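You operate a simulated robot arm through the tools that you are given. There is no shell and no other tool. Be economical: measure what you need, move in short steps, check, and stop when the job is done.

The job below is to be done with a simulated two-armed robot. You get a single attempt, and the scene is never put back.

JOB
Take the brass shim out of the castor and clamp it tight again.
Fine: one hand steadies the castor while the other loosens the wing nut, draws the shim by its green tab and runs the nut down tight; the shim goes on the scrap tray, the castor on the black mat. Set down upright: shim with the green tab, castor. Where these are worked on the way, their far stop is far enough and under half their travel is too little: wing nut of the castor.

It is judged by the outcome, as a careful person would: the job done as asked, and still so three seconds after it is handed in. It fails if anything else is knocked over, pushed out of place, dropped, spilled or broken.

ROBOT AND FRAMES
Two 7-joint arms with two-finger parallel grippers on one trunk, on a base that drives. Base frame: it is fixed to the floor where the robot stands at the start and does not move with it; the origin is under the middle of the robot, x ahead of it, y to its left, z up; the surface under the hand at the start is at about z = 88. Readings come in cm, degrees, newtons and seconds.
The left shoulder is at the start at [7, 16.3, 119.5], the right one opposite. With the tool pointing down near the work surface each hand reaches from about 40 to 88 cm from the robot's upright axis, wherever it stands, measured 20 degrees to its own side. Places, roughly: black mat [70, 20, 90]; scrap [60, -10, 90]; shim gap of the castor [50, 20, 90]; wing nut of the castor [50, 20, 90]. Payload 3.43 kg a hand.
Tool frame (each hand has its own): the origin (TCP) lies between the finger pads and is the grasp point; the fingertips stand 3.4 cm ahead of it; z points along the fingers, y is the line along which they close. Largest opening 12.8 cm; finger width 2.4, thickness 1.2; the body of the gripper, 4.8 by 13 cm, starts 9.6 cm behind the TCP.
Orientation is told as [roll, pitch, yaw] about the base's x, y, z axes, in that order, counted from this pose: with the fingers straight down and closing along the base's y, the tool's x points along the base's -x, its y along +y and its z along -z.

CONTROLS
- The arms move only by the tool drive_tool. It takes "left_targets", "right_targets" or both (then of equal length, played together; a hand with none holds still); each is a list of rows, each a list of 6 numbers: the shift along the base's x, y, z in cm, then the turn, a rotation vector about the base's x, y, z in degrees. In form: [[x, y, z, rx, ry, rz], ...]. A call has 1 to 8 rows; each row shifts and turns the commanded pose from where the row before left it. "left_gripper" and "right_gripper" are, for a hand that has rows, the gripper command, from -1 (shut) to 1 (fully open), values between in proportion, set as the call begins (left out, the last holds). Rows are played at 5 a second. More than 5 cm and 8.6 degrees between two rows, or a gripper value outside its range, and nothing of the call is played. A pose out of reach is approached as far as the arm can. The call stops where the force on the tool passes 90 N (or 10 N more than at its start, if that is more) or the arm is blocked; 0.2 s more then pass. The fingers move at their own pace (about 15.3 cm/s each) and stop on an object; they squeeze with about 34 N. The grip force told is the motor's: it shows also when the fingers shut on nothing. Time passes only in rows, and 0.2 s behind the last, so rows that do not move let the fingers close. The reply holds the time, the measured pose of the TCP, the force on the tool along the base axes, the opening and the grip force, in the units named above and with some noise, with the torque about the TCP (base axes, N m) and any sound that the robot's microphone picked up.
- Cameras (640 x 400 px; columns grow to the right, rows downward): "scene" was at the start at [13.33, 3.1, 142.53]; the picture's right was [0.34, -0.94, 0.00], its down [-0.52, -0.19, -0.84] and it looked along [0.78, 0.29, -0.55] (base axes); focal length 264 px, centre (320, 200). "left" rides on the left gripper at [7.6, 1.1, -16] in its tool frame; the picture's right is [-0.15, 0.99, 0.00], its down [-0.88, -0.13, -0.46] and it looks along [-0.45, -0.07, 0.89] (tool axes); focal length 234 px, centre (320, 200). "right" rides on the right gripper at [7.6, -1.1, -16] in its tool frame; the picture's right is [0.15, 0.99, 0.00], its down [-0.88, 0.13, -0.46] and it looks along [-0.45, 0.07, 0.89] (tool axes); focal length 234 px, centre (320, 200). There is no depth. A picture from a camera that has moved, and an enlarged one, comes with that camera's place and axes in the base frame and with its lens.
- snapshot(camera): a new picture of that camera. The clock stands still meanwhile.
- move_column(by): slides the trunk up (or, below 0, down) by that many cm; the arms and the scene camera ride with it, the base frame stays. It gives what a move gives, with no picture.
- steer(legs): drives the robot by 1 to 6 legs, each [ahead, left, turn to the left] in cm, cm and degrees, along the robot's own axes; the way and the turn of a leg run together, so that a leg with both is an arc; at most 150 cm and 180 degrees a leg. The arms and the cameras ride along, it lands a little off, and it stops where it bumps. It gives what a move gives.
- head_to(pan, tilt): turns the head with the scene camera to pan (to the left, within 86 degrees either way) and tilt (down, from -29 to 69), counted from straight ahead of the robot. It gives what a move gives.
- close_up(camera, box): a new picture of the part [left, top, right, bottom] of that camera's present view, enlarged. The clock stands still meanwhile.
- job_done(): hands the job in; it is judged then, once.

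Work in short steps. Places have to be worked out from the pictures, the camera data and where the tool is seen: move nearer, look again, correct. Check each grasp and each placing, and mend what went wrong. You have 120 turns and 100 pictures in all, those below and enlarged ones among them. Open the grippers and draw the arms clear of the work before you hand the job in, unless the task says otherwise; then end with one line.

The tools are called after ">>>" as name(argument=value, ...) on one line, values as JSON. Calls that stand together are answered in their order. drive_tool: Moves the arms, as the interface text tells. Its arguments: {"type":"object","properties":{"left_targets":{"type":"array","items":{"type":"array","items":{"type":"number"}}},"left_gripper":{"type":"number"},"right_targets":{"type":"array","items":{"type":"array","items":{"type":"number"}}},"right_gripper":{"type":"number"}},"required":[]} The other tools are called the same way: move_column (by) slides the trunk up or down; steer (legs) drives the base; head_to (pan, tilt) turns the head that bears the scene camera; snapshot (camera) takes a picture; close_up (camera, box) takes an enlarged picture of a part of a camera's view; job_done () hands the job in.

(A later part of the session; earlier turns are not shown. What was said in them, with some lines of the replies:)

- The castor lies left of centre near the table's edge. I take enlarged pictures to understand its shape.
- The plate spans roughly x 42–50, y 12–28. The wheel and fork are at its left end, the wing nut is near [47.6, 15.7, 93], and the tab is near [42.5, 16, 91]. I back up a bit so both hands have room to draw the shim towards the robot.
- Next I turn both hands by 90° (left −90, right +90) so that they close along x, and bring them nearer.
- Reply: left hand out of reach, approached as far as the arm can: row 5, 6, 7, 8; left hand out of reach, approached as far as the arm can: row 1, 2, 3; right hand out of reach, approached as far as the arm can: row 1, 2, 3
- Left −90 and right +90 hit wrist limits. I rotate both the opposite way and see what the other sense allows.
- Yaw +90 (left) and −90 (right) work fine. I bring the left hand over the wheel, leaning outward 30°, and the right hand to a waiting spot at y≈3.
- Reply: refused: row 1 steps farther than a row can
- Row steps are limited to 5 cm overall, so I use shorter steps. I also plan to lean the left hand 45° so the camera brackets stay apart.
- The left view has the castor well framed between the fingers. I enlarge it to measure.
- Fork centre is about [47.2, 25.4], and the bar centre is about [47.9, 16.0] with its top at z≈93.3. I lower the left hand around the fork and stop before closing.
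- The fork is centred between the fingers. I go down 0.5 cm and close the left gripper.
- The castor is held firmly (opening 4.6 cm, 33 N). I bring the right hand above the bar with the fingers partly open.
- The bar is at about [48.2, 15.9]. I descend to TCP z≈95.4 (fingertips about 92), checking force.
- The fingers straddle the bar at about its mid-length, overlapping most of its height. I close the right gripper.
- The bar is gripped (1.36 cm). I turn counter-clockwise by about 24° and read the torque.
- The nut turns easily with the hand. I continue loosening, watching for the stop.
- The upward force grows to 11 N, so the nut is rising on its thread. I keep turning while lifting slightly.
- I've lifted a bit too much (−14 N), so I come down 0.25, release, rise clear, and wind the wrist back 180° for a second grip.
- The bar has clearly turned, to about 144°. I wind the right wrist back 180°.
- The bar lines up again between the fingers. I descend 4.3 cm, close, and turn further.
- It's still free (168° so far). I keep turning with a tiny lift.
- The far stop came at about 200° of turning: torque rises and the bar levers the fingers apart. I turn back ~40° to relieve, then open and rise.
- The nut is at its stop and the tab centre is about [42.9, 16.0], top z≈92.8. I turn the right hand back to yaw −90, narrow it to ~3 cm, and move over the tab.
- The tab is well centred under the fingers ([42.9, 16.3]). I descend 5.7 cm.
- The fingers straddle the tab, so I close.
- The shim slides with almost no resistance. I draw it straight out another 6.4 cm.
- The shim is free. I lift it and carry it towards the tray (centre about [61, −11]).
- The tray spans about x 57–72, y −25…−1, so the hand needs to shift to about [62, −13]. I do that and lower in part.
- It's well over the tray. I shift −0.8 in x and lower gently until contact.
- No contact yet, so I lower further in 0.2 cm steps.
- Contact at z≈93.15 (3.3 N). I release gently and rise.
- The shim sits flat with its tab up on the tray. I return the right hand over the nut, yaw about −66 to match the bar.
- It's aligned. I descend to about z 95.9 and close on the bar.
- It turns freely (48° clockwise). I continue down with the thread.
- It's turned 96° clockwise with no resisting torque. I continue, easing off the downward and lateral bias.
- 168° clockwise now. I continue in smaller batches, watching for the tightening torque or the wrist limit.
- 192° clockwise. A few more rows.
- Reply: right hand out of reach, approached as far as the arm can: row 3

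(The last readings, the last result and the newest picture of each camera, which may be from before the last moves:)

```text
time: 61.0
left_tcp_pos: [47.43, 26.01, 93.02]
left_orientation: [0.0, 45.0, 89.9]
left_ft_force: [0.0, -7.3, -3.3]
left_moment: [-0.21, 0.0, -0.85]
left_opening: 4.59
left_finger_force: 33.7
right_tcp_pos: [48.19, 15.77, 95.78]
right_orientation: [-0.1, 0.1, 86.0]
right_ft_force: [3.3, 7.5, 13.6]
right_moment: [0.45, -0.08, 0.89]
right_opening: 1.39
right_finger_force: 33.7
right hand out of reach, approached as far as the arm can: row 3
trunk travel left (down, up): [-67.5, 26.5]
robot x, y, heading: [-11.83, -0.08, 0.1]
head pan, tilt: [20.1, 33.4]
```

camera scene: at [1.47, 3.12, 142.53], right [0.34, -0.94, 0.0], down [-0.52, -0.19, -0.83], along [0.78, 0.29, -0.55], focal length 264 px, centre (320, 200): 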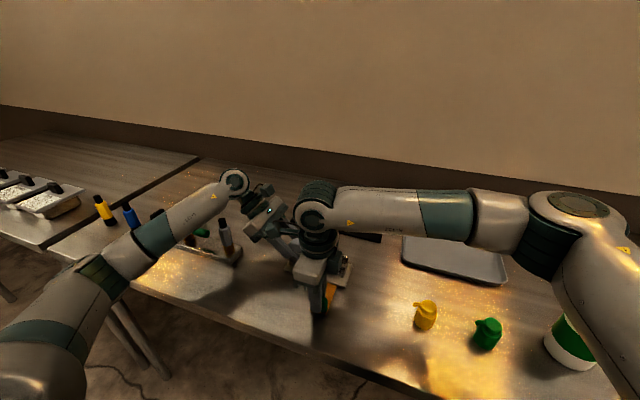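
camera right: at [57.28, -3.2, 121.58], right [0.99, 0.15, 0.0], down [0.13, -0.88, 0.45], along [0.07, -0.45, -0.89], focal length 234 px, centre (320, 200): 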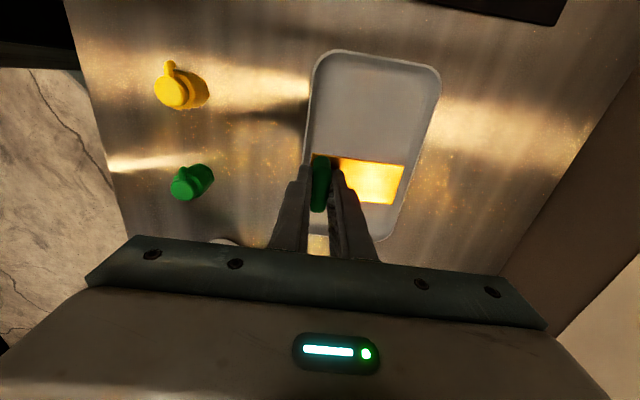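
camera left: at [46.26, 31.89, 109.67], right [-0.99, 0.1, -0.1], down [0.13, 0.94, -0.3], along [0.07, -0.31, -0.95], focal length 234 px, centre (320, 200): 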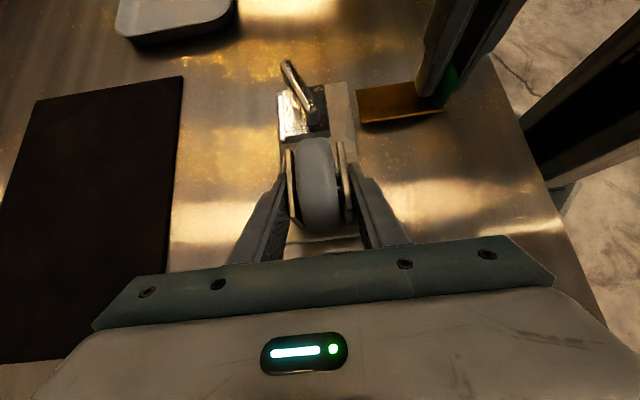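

At about 208° I feel 0.9 N·m, but the wrist limit is also here. To make sure it's tight I regrip 180° back and try further.

>>> drive_tool(right_targets=[[0, 0, 0, 0, 0, 0], [0, 0, 0, 0, 0, 0], [0, 0, 1.5, 0, 0, 0], [0, 0, 2, 0, 0, 0], [0, 0, 1.5, 0, 0, 0]], right_gripper=-0.42)

>>> drive_tool(right_targets=[[0, 0, 0, 0, 0, 8.5], [0, 0, 0, 0, 0, 8.5], [0, 0, 0, 0, 0, 8.5], [0, 0, 0, 0, 0, 8.5], [0, 0, 0, 0, 0, 8.5], [0, 0, 0, 0, 0, 8.5], [0, 0, 0, 0, 0, 8.5], [0, 0, 0, 0, 0, 8.5]])

>>> drive_tool(right_targets=[[0, 0, 0, 0, 0, 8.5], [0, 0, 0, 0, 0, 8.5], [0, 0, 0, 0, 0, 8.5], [0, 0, 0, 0, 0, 8.5], [0, 0, 0, 0, 0, 8.5], [0, 0, 0, 0, 0, 8.5], [0, 0, 0, 0, 0, 8.5], [0, 0, 0, 0, 0, 8.5]])

>>> drive_tool(right_targets=[[0, 0, 0, 0, 0, 8.5], [0, 0, 0, 0, 0, 8.5], [0, 0, 0, 0, 0, 8.5], [0, 0, 0, 0, 0, 8.5], [0, 0, 0, 0, 0, 8.5], [0, 0, 0, 0, 0, 3]])

>>> close_up(camera="right", box=[220, 60, 420, 200])

>>> close_up(camera="scene", box=[290, 215, 370, 295])

```text
time: 62.2
left_tcp_pos: [47.45, 25.99, 93.04]
left_orientation: [0.0, 45.0, 89.8]
left_ft_force: [-0.5, 0.3, 0.1]
left_moment: [0.0, 0.05, -0.04]
left_opening: 4.6
left_finger_force: 34.1
right_tcp_pos: [48.29, 15.81, 100.54]
right_orientation: [0.0, -0.1, 86.0]
right_ft_force: [0.2, 0.2, 0.7]
right_moment: [0.02, 0.01, -0.01]
right_opening: 3.71
right_finger_force: 0.1
trunk travel left (down, up): [-67.5, 26.5]
robot x, y, heading: [-11.96, -0.43, -0.2]
head pan, tilt: [20.1, 33.4]
```

```text
time: 64.0
left_tcp_pos: [47.44, 26.02, 92.92]
left_orientation: [0.0, 44.9, 89.9]
left_ft_force: [-0.6, -0.3, -0.1]
left_moment: [0.0, 0.08, -0.07]
left_opening: 4.6
left_finger_force: 34.3
right_tcp_pos: [48.19, 15.94, 100.65]
right_orientation: [0.0, 0.0, 154.2]
right_ft_force: [-0.2, 0.5, 0.6]
right_moment: [-0.01, -0.02, -0.01]
right_opening: 3.7
right_finger_force: 0.1
trunk travel left (down, up): [-67.5, 26.5]
robot x, y, heading: [-11.87, 0.29, 0.2]
head pan, tilt: [20.1, 33.4]
```

```text
time: 65.8
left_tcp_pos: [47.38, 26.07, 93.06]
left_orientation: [0.0, 45.1, 89.9]
left_ft_force: [-0.2, 0.1, 0.8]
left_moment: [0.03, 0.1, -0.06]
left_opening: 4.55
left_finger_force: 33.6
right_tcp_pos: [48.2, 15.84, 100.68]
right_orientation: [0.0, 0.0, -137.7]
right_ft_force: [0.0, 0.3, -0.8]
right_moment: [0.03, 0.03, 0.02]
right_opening: 3.71
right_finger_force: 0.0
trunk travel left (down, up): [-67.5, 26.5]
robot x, y, heading: [-11.65, -0.08, 0.0]
head pan, tilt: [20.1, 33.4]
```

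```text
time: 67.2
left_tcp_pos: [47.4, 25.88, 93.06]
left_orientation: [0.0, 45.0, 89.9]
left_ft_force: [0.8, 0.3, -0.9]
left_moment: [-0.01, 0.09, -0.08]
left_opening: 4.59
left_finger_force: 34.3
right_tcp_pos: [48.24, 15.9, 100.67]
right_orientation: [0.0, 0.0, -92.3]
right_ft_force: [0.9, 0.5, 0.6]
right_moment: [-0.01, 0.03, 0.02]
right_opening: 3.7
right_finger_force: 0.2
trunk travel left (down, up): [-67.5, 26.5]
robot x, y, heading: [-11.72, -0.15, -0.3]
head pan, tilt: [20.1, 33.4]
```

```text
2.86 times, centred on (320, 130) of right
camera zoom: at [47.34, 23.43, 116.55], right [0.99, 0.11, 0.0], down [0.1, -0.89, 0.46], along [0.05, -0.45, -0.89], focal length 669 px, centre (320, 400)
```

zoom: 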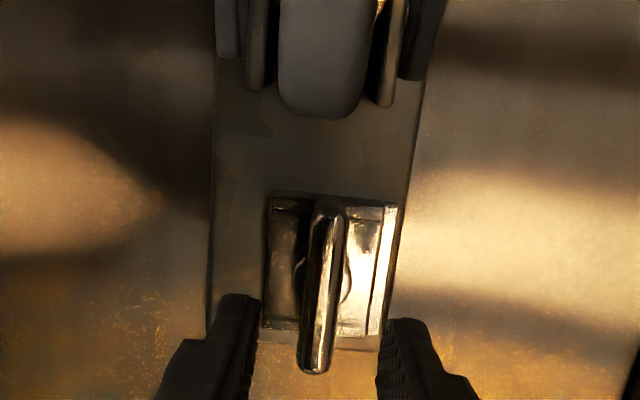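

```text
5.00 times, centred on (330, 255) of scene
camera zoom: at [1.48, 3.12, 142.53], right [0.34, -0.94, 0.0], down [-0.52, -0.19, -0.83], along [0.78, 0.29, -0.55], focal length 1320 px, centre (270, -75)
```

zoom: 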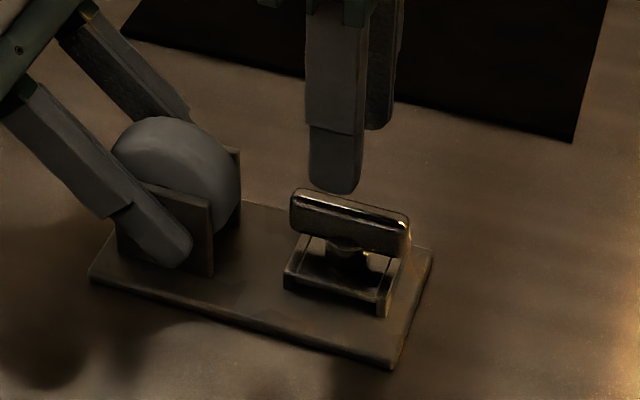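

The bar is back at its original angle. I regrip and press further clockwise to confirm tightness.

>>> drive_tool(right_targets=[[0, 0, -2.5, 0, 0, 0], [0, 0, -2, 0, 0, 0], [0, 0, -0.7, 0, 0, 0], [0, 0, 0, 0, 0, 0]])

>>> drive_tool(right_targets=[[0, 0, 0, 0, 0, 0], [0, 0, 0, 0, 0, 0], [0, 0, 0, 0, 0, 0]], right_gripper=-1)

>>> drive_tool(right_targets=[[0, 0, 0, 0, 0, -5], [0, 0, 0, 0, 0, -5]])

>>> drive_tool(right_targets=[[0, 0, 0, 0, 0, -5], [0, 0, 0, 0, 0, -5]])

```text
time: 68.2
left_tcp_pos: [47.47, 26.07, 93.05]
left_orientation: [0.0, 45.0, 89.8]
left_ft_force: [0.3, 0.1, -0.1]
left_moment: [-0.01, 0.09, 0.0]
left_opening: 4.59
left_finger_force: 33.6
right_tcp_pos: [48.07, 15.84, 95.46]
right_orientation: [0.1, 0.0, -92.5]
right_ft_force: [1.4, -1.0, 0.3]
right_moment: [0.01, 0.01, -0.01]
right_opening: 3.69
right_finger_force: 0.1
trunk travel left (down, up): [-67.5, 26.5]
robot x, y, heading: [-11.97, -0.02, 0.0]
head pan, tilt: [20.1, 33.4]
```

```text
time: 69.0
left_tcp_pos: [47.42, 26.0, 93.11]
left_orientation: [0.0, 45.0, 89.9]
left_ft_force: [-6.8, 0.6, 0.5]
left_moment: [-0.07, 0.05, -1.15]
left_opening: 4.59
left_finger_force: 34.1
right_tcp_pos: [48.19, 15.83, 95.52]
right_orientation: [0.1, 0.1, -92.4]
right_ft_force: [7.5, -1.3, 0.1]
right_moment: [-0.26, -0.22, 0.44]
right_opening: 1.32
right_finger_force: 34.1
trunk travel left (down, up): [-67.5, 26.5]
robot x, y, heading: [-11.69, 0.25, 0.0]
head pan, tilt: [20.1, 33.4]
```

```text
time: 69.6
left_tcp_pos: [47.51, 25.85, 93.05]
left_orientation: [0.0, 45.0, 89.9]
left_ft_force: [-4.5, -1.1, 1.1]
left_moment: [-0.14, 0.45, -1.51]
left_opening: 4.59
left_finger_force: 33.8
right_tcp_pos: [48.13, 15.9, 95.47]
right_orientation: [0.0, 0.1, -102.4]
right_ft_force: [5.7, 1.8, 2.9]
right_moment: [0.01, -0.45, 1.12]
right_opening: 1.66
right_finger_force: 33.8
trunk travel left (down, up): [-67.5, 26.5]
robot x, y, heading: [-12.27, 0.28, 0.0]
head pan, tilt: [20.1, 33.4]
```

```text
time: 70.2
left_tcp_pos: [47.48, 25.98, 93.03]
left_orientation: [0.0, 45.0, 89.9]
left_ft_force: [-2.9, -2.9, -0.7]
left_moment: [-0.19, 0.35, -1.55]
left_opening: 4.58
left_finger_force: 33.9
right_tcp_pos: [48.14, 15.9, 95.59]
right_orientation: [0.0, 0.0, -112.5]
right_ft_force: [5.9, 0.7, 8.9]
right_moment: [0.21, -0.16, 1.39]
right_opening: 2.12
right_finger_force: 33.8
trunk travel left (down, up): [-67.5, 26.5]
robot x, y, heading: [-12.09, -0.09, 0.1]
head pan, tilt: [20.1, 33.4]
```

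That's a hard stop: the bar doesn't follow and the fingers are being levered open, so the nut is tight. I turn back to relieve, release, and lift clear to the right.

>>> drive_tool(right_targets=[[0, 0, 0, 0, 0, 7], [0, 0, 0, 0, 0, 7], [0, 0, 0, 0, 0, 7], [0, 0, 0, 0, 0, 0]], right_gripper=-0.4)

>>> drive_tool(right_targets=[[0, 0, 2, 0, 0, 0], [0, 0, 3, 0, 0, 0], [0, 0, 4, 0, 0, 0], [0, -2, 4, 0, 0, 0], [0, -4, 1, 0, 0, 0], [0, -4.5, 0, 0, 0, 0], [0, -4.5, 0, 0, 0, 0], [0, -4.5, 0, 0, 0, 0]])

>>> close_up(camera="scene", box=[250, 170, 410, 300])

```text
time: 71.2
left_tcp_pos: [47.45, 25.92, 92.99]
left_orientation: [0.0, 45.0, 89.9]
left_ft_force: [-0.4, 0.1, -0.3]
left_moment: [0.06, 0.04, 0.0]
left_opening: 4.59
left_finger_force: 33.9
right_tcp_pos: [48.15, 16.0, 95.47]
right_orientation: [0.1, -0.1, -91.4]
right_ft_force: [-0.4, -0.3, -0.3]
right_moment: [0.01, 0.01, 0.01]
right_opening: 3.84
right_finger_force: 0.1
trunk travel left (down, up): [-67.5, 26.5]
robot x, y, heading: [-11.64, 0.14, 0.1]
head pan, tilt: [20.1, 33.4]
```

```text
time: 73.0
left_tcp_pos: [47.45, 25.87, 93.07]
left_orientation: [0.0, 44.9, 89.9]
left_ft_force: [0.5, 0.1, 0.4]
left_moment: [0.26, -0.04, -0.02]
left_opening: 4.59
left_finger_force: 33.9
right_tcp_pos: [48.29, -3.89, 109.47]
right_orientation: [0.0, 0.1, -91.4]
right_ft_force: [0.2, 0.6, 0.0]
right_moment: [0.01, -0.02, -0.01]
right_opening: 3.85
right_finger_force: 0.0
trunk travel left (down, up): [-67.5, 26.5]
robot x, y, heading: [-12.01, -0.15, -0.0]
head pan, tilt: [20.1, 33.4]
```

```text
3.08 times, centred on (330, 235) of scene
camera zoom: at [1.47, 2.87, 142.53], right [0.34, -0.94, 0.0], down [-0.52, -0.19, -0.84], along [0.78, 0.29, -0.55], focal length 812 px, centre (289, 92)
```

zoom: 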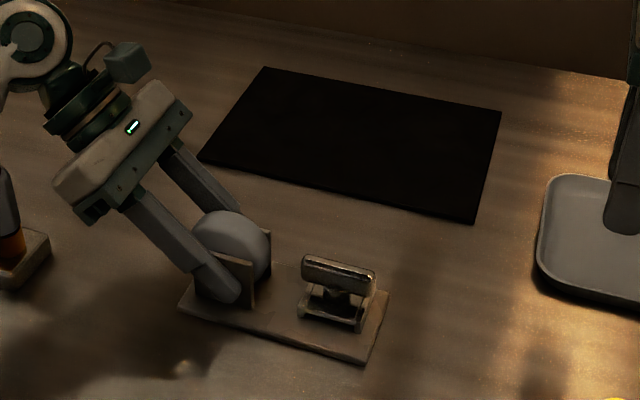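

The mat spans about x 63–83, y 7–36, centre [73, 21.5]. I lift the castor with the left hand a few cm and check for tilt.

>>> drive_tool(left_targets=[[0, 0, 0.7, 0, 0, 0], [0, 0, 0.8, 0, 0, 0], [0, 0, 1, 0, 0, 0], [0, 0, 1.5, 0, 0, 0], [0, 0, 2, 0, 0, 0], [0, 0, 0, 0, 0, 0]])

>>> close_up(camera="scene", box=[250, 170, 410, 300])

>>> snapshot(camera="right")

```text
time: 74.4
left_tcp_pos: [47.44, 25.91, 98.84]
left_orientation: [0.0, 45.0, 89.9]
left_ft_force: [-0.3, 0.3, -5.9]
left_moment: [0.21, 0.02, -0.02]
left_opening: 4.59
left_finger_force: 34.0
right_tcp_pos: [48.25, -3.65, 109.38]
right_orientation: [0.0, 0.0, -91.4]
right_ft_force: [0.2, 0.4, 0.4]
right_moment: [0.0, -0.02, -0.01]
right_opening: 3.85
right_finger_force: 0.0
trunk travel left (down, up): [-67.5, 26.5]
robot x, y, heading: [-12.05, -0.26, -0.2]
head pan, tilt: [20.1, 33.4]
```

```text
3.08 times, centred on (330, 235) of scene
camera zoom: at [1.51, 3.13, 142.52], right [0.34, -0.94, 0.0], down [-0.52, -0.19, -0.83], along [0.78, 0.29, -0.55], focal length 812 px, centre (289, 92)
```

zoom: 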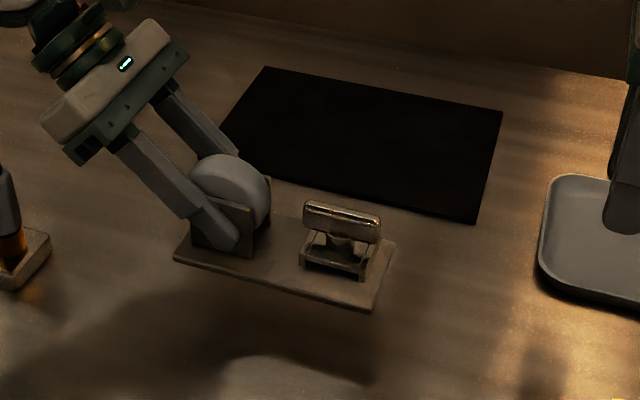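

```text
42 pictures are left
camera right: at [47.34, 3.87, 125.33], right [0.99, 0.12, 0.0], down [0.11, -0.88, 0.46], along [0.05, -0.45, -0.89], focal length 234 px, centre (320, 200)
```

right: 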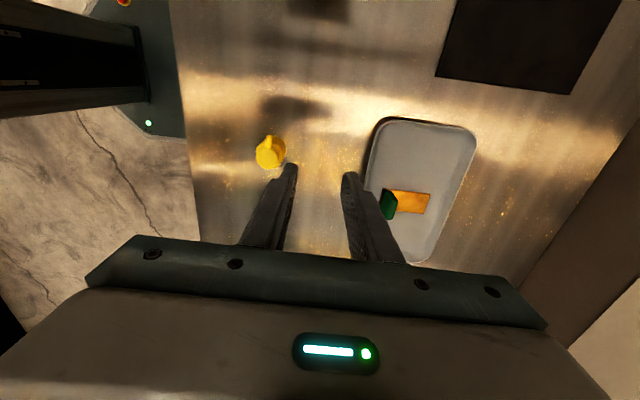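

The castor (0.6 kg) hangs level and secure. I drive ahead 12 cm.

>>> steer(legs=[[12, 0, 0]])

```text
time: 75.7
left_tcp_pos: [59.45, 25.98, 99.15]
left_orientation: [0.0, 45.0, 89.8]
left_ft_force: [-0.9, -0.1, -5.0]
left_moment: [0.2, 0.02, 0.0]
left_opening: 4.56
left_finger_force: 33.7
right_tcp_pos: [60.27, -3.62, 109.55]
right_orientation: [0.0, 0.0, -91.4]
right_ft_force: [-0.5, -0.6, -1.0]
right_moment: [-0.02, 0.02, 0.0]
right_opening: 3.82
right_finger_force: 0.0
trunk travel left (down, up): [-67.5, 26.5]
robot x, y, heading: [0.27, -0.39, -0.2]
head pan, tilt: [20.1, 33.4]
```

Now I move the left hand +14 in x and +1 in y, to over the mat.

>>> drive_tool(left_targets=[[3.5, 0.3, 0, 0, 0, 0], [3.5, 0.3, 0, 0, 0, 0], [3.5, 0.3, 0, 0, 0, 0], [3.5, 0.2, 0, 0, 0, 0], [0, 0, -2, 0, 0, 0], [0, 0, -2, 0, 0, 0], [0, 0, 0, 0, 0, 0]])

>>> snapshot(camera="scene")

>>> snapshot(camera="left")

```text
time: 77.3
left_tcp_pos: [73.51, 26.87, 94.87]
left_orientation: [0.0, 45.0, 89.9]
left_ft_force: [0.0, -0.3, -3.9]
left_moment: [0.17, 0.04, 0.0]
left_opening: 4.59
left_finger_force: 33.8
right_tcp_pos: [60.19, -3.69, 109.44]
right_orientation: [0.0, 0.0, -91.3]
right_ft_force: [-0.2, 0.0, 0.1]
right_moment: [0.0, -0.02, -0.01]
right_opening: 3.82
right_finger_force: 0.1
trunk travel left (down, up): [-67.5, 26.5]
robot x, y, heading: [-0.19, -0.04, 0.1]
head pan, tilt: [20.1, 33.4]
```

```text
41 pictures are left
camera scene: at [13.49, 3.09, 142.53], right [0.34, -0.94, 0.0], down [-0.52, -0.19, -0.83], along [0.78, 0.29, -0.55], focal length 264 px, centre (320, 200)
```

scene: 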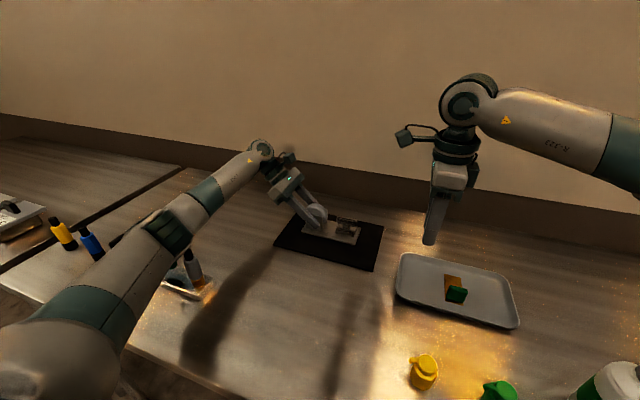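

```text
40 pictures are left
camera left: at [72.3, 32.86, 111.57], right [-0.99, 0.1, -0.1], down [0.13, 0.94, -0.3], along [0.07, -0.31, -0.95], focal length 234 px, centre (320, 200)
```

left: 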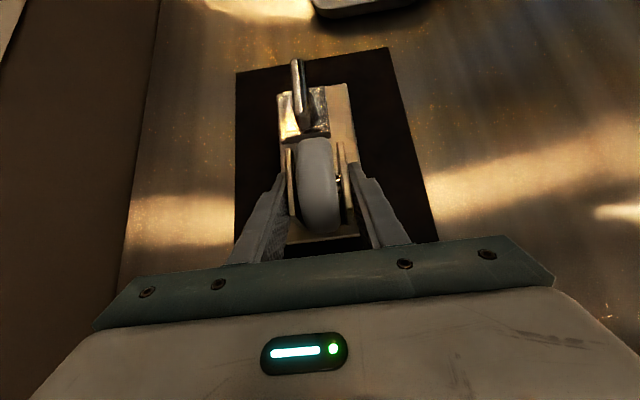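

The castor is well over the mat. I lower gently until contact (expected near z≈93.3).

>>> drive_tool(left_targets=[[0, 0, -0.6, 0, 0, 0], [0, 0, -0.4, 0, 0, 0], [0, 0, -0.2, 0, 0, 0], [0, 0, 0, 0, 0, 0]])

>>> drive_tool(left_targets=[[0, 0, -0.15, 0, 0, 0], [0, 0, -0.15, 0, 0, 0], [0, 0, 0, 0, 0, 0]])

```text
time: 78.3
left_tcp_pos: [73.51, 27.07, 93.65]
left_orientation: [-0.1, 45.0, 89.9]
left_ft_force: [0.8, -0.7, -4.2]
left_moment: [0.22, 0.01, 0.01]
left_opening: 4.59
left_finger_force: 34.1
right_tcp_pos: [60.39, -3.68, 109.42]
right_orientation: [0.0, 0.0, -91.4]
right_ft_force: [0.4, 1.0, 0.1]
right_moment: [0.02, -0.01, 0.0]
right_opening: 3.82
right_finger_force: 0.0
trunk travel left (down, up): [-67.5, 26.5]
robot x, y, heading: [0.29, 0.03, 0.0]
head pan, tilt: [20.1, 33.4]
```

```text
time: 79.1
left_tcp_pos: [73.37, 26.88, 93.64]
left_orientation: [-0.3, 45.1, 89.8]
left_ft_force: [2.3, 2.0, 5.7]
left_moment: [0.03, 0.28, -0.3]
left_opening: 4.58
left_finger_force: 34.2
right_tcp_pos: [60.18, -3.71, 109.35]
right_orientation: [-0.1, 0.0, -91.3]
right_ft_force: [0.0, 0.4, -1.1]
right_moment: [0.0, -0.04, -0.01]
right_opening: 3.83
right_finger_force: 0.1
trunk travel left (down, up): [-67.5, 26.5]
robot x, y, heading: [0.31, -0.12, 0.1]
head pan, tilt: [20.1, 33.4]
```

Contact: force went from −4 to +6 N, so the mat carries the castor. I open the left gripper and withdraw back along the finger axis.

>>> drive_tool(left_targets=[[0, 0, 0, 0, 0, 0], [0, 0, 0, 0, 0, 0], [0, 0, 0, 0, 0, 0]], left_gripper=0.1)

>>> drive_tool(left_targets=[[0, 0, 2, 0, 0, 0], [0, 0.5, 3, 0, 0, 0], [0, 1, 4, 0, 0, 0], [0, 1, 4, 0, 0, 0], [-1, 1, 3, 0, 0, 0]])

>>> snapshot(camera="scene")

>>> close_up(camera="scene", box=[260, 190, 400, 280])

>>> snapshot(camera="left")

```text
time: 79.9
left_tcp_pos: [73.44, 26.96, 93.46]
left_orientation: [0.0, 45.0, 89.9]
left_ft_force: [-0.6, -0.3, 0.1]
left_moment: [0.02, -0.04, 0.03]
left_opening: 7.02
left_finger_force: 0.1
right_tcp_pos: [60.18, -3.74, 109.55]
right_orientation: [-0.1, -0.1, -91.4]
right_ft_force: [0.8, -0.4, 0.0]
right_moment: [-0.01, 0.0, -0.01]
right_opening: 3.87
right_finger_force: 0.0
trunk travel left (down, up): [-67.5, 26.5]
robot x, y, heading: [0.17, 0.03, -0.1]
head pan, tilt: [20.1, 33.4]
```

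```text
time: 81.1
left_tcp_pos: [72.49, 30.47, 109.69]
left_orientation: [-0.1, 45.0, 89.9]
left_ft_force: [-0.6, -0.4, 0.0]
left_moment: [0.01, 0.0, 0.03]
left_opening: 7.05
left_finger_force: 0.2
right_tcp_pos: [59.97, -3.64, 109.45]
right_orientation: [0.0, 0.0, -91.4]
right_ft_force: [-0.4, 0.1, 0.2]
right_moment: [0.02, 0.0, 0.02]
right_opening: 3.84
right_finger_force: 0.0
trunk travel left (down, up): [-67.5, 26.5]
robot x, y, heading: [0.05, 0.15, -0.0]
head pan, tilt: [20.1, 33.4]
```

```text
39 pictures are left
camera scene: at [13.34, 3.12, 142.54], right [0.34, -0.94, 0.0], down [-0.52, -0.19, -0.84], along [0.78, 0.29, -0.55], focal length 264 px, centre (320, 200)
```

scene: 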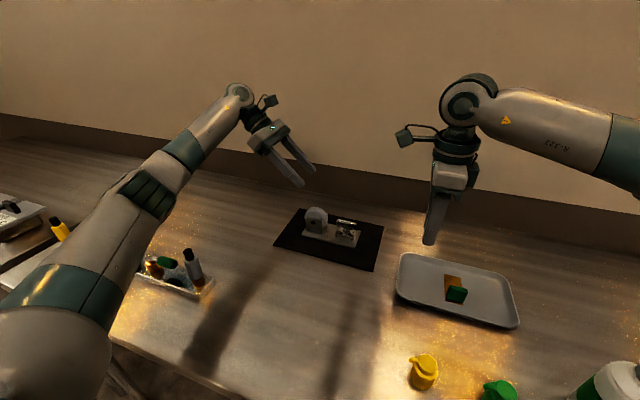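

```text
4.44 times, centred on (330, 235) of scene
camera zoom: at [13.34, 3.12, 142.54], right [0.34, -0.94, 0.0], down [-0.52, -0.19, -0.84], along [0.78, 0.29, -0.55], focal length 1173 px, centre (276, 44)
```

zoom: 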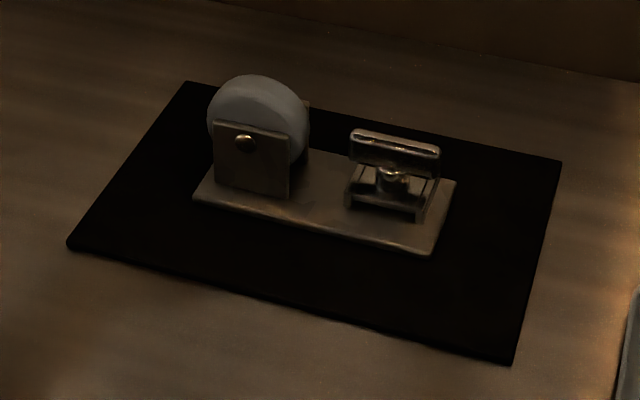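

```text
37 pictures are left
camera left: at [71.33, 36.38, 126.29], right [-0.99, 0.1, -0.1], down [0.13, 0.94, -0.3], along [0.07, -0.31, -0.95], focal length 234 px, centre (320, 200)
```

left: 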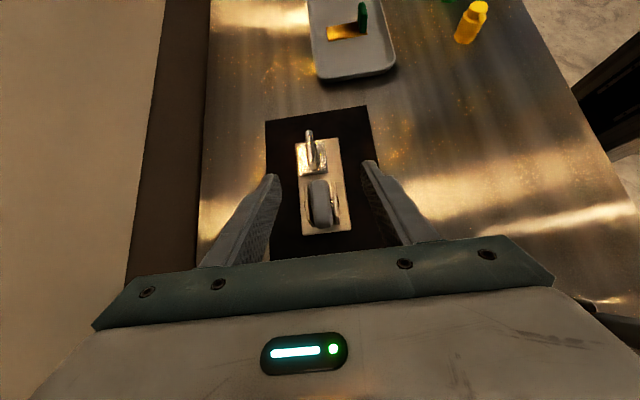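

The castor stands upright and wholly on the mat, the shim sits on the tray tab up, and nothing else has moved. I open both grippers and raise the arms clear.

>>> drive_tool(left_targets=[[-1, 1, 3, 0, 0, 0], [-1, 1, 3, 0, 0, 0], [0, 0, 3, 0, 0, 0]], right_targets=[[0, 0, 3, 0, 0, 0], [0, 0, 3, 0, 0, 0], [0, 0, 3, 0, 0, 0]], left_gripper=1, right_gripper=1)

>>> snapshot(camera="scene")

```text
time: 81.9
left_tcp_pos: [70.33, 32.57, 118.63]
left_orientation: [-0.1, 45.1, 90.1]
left_ft_force: [0.5, 0.5, -0.4]
left_moment: [0.05, 0.0, 0.03]
left_opening: 12.8
left_finger_force: 0.0
right_tcp_pos: [60.07, -3.5, 118.6]
right_orientation: [0.0, 0.0, -91.3]
right_ft_force: [-1.1, 0.0, -0.1]
right_moment: [0.01, -0.01, -0.02]
right_opening: 12.82
right_finger_force: 0.2
trunk travel left (down, up): [-67.5, 26.5]
robot x, y, heading: [-0.05, -0.26, -0.0]
head pan, tilt: [20.1, 33.4]
```

```text
36 pictures are left
camera scene: at [13.4, 3.01, 142.53], right [0.34, -0.94, 0.0], down [-0.52, -0.19, -0.84], along [0.78, 0.29, -0.55], focal length 264 px, centre (320, 200)
```

scene: 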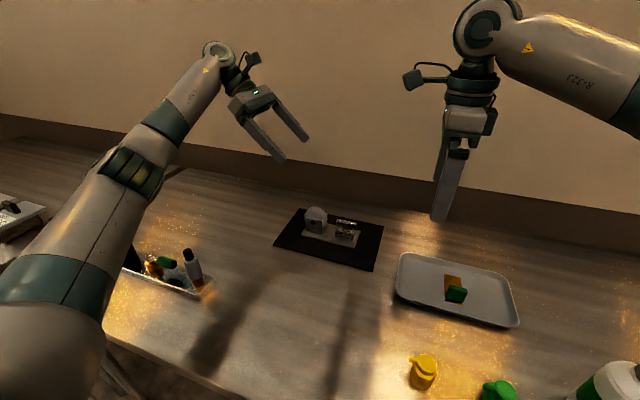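

Both arms are clear and everything is in place, so I hand the job in.

>>> job_done()

```text
The job is handed in.
```

The brass shim is out and lies flat on the scrap tray with its green tab up; the castor's wing nut is run down to its hard stop, and the castor stands upright on the black mat.
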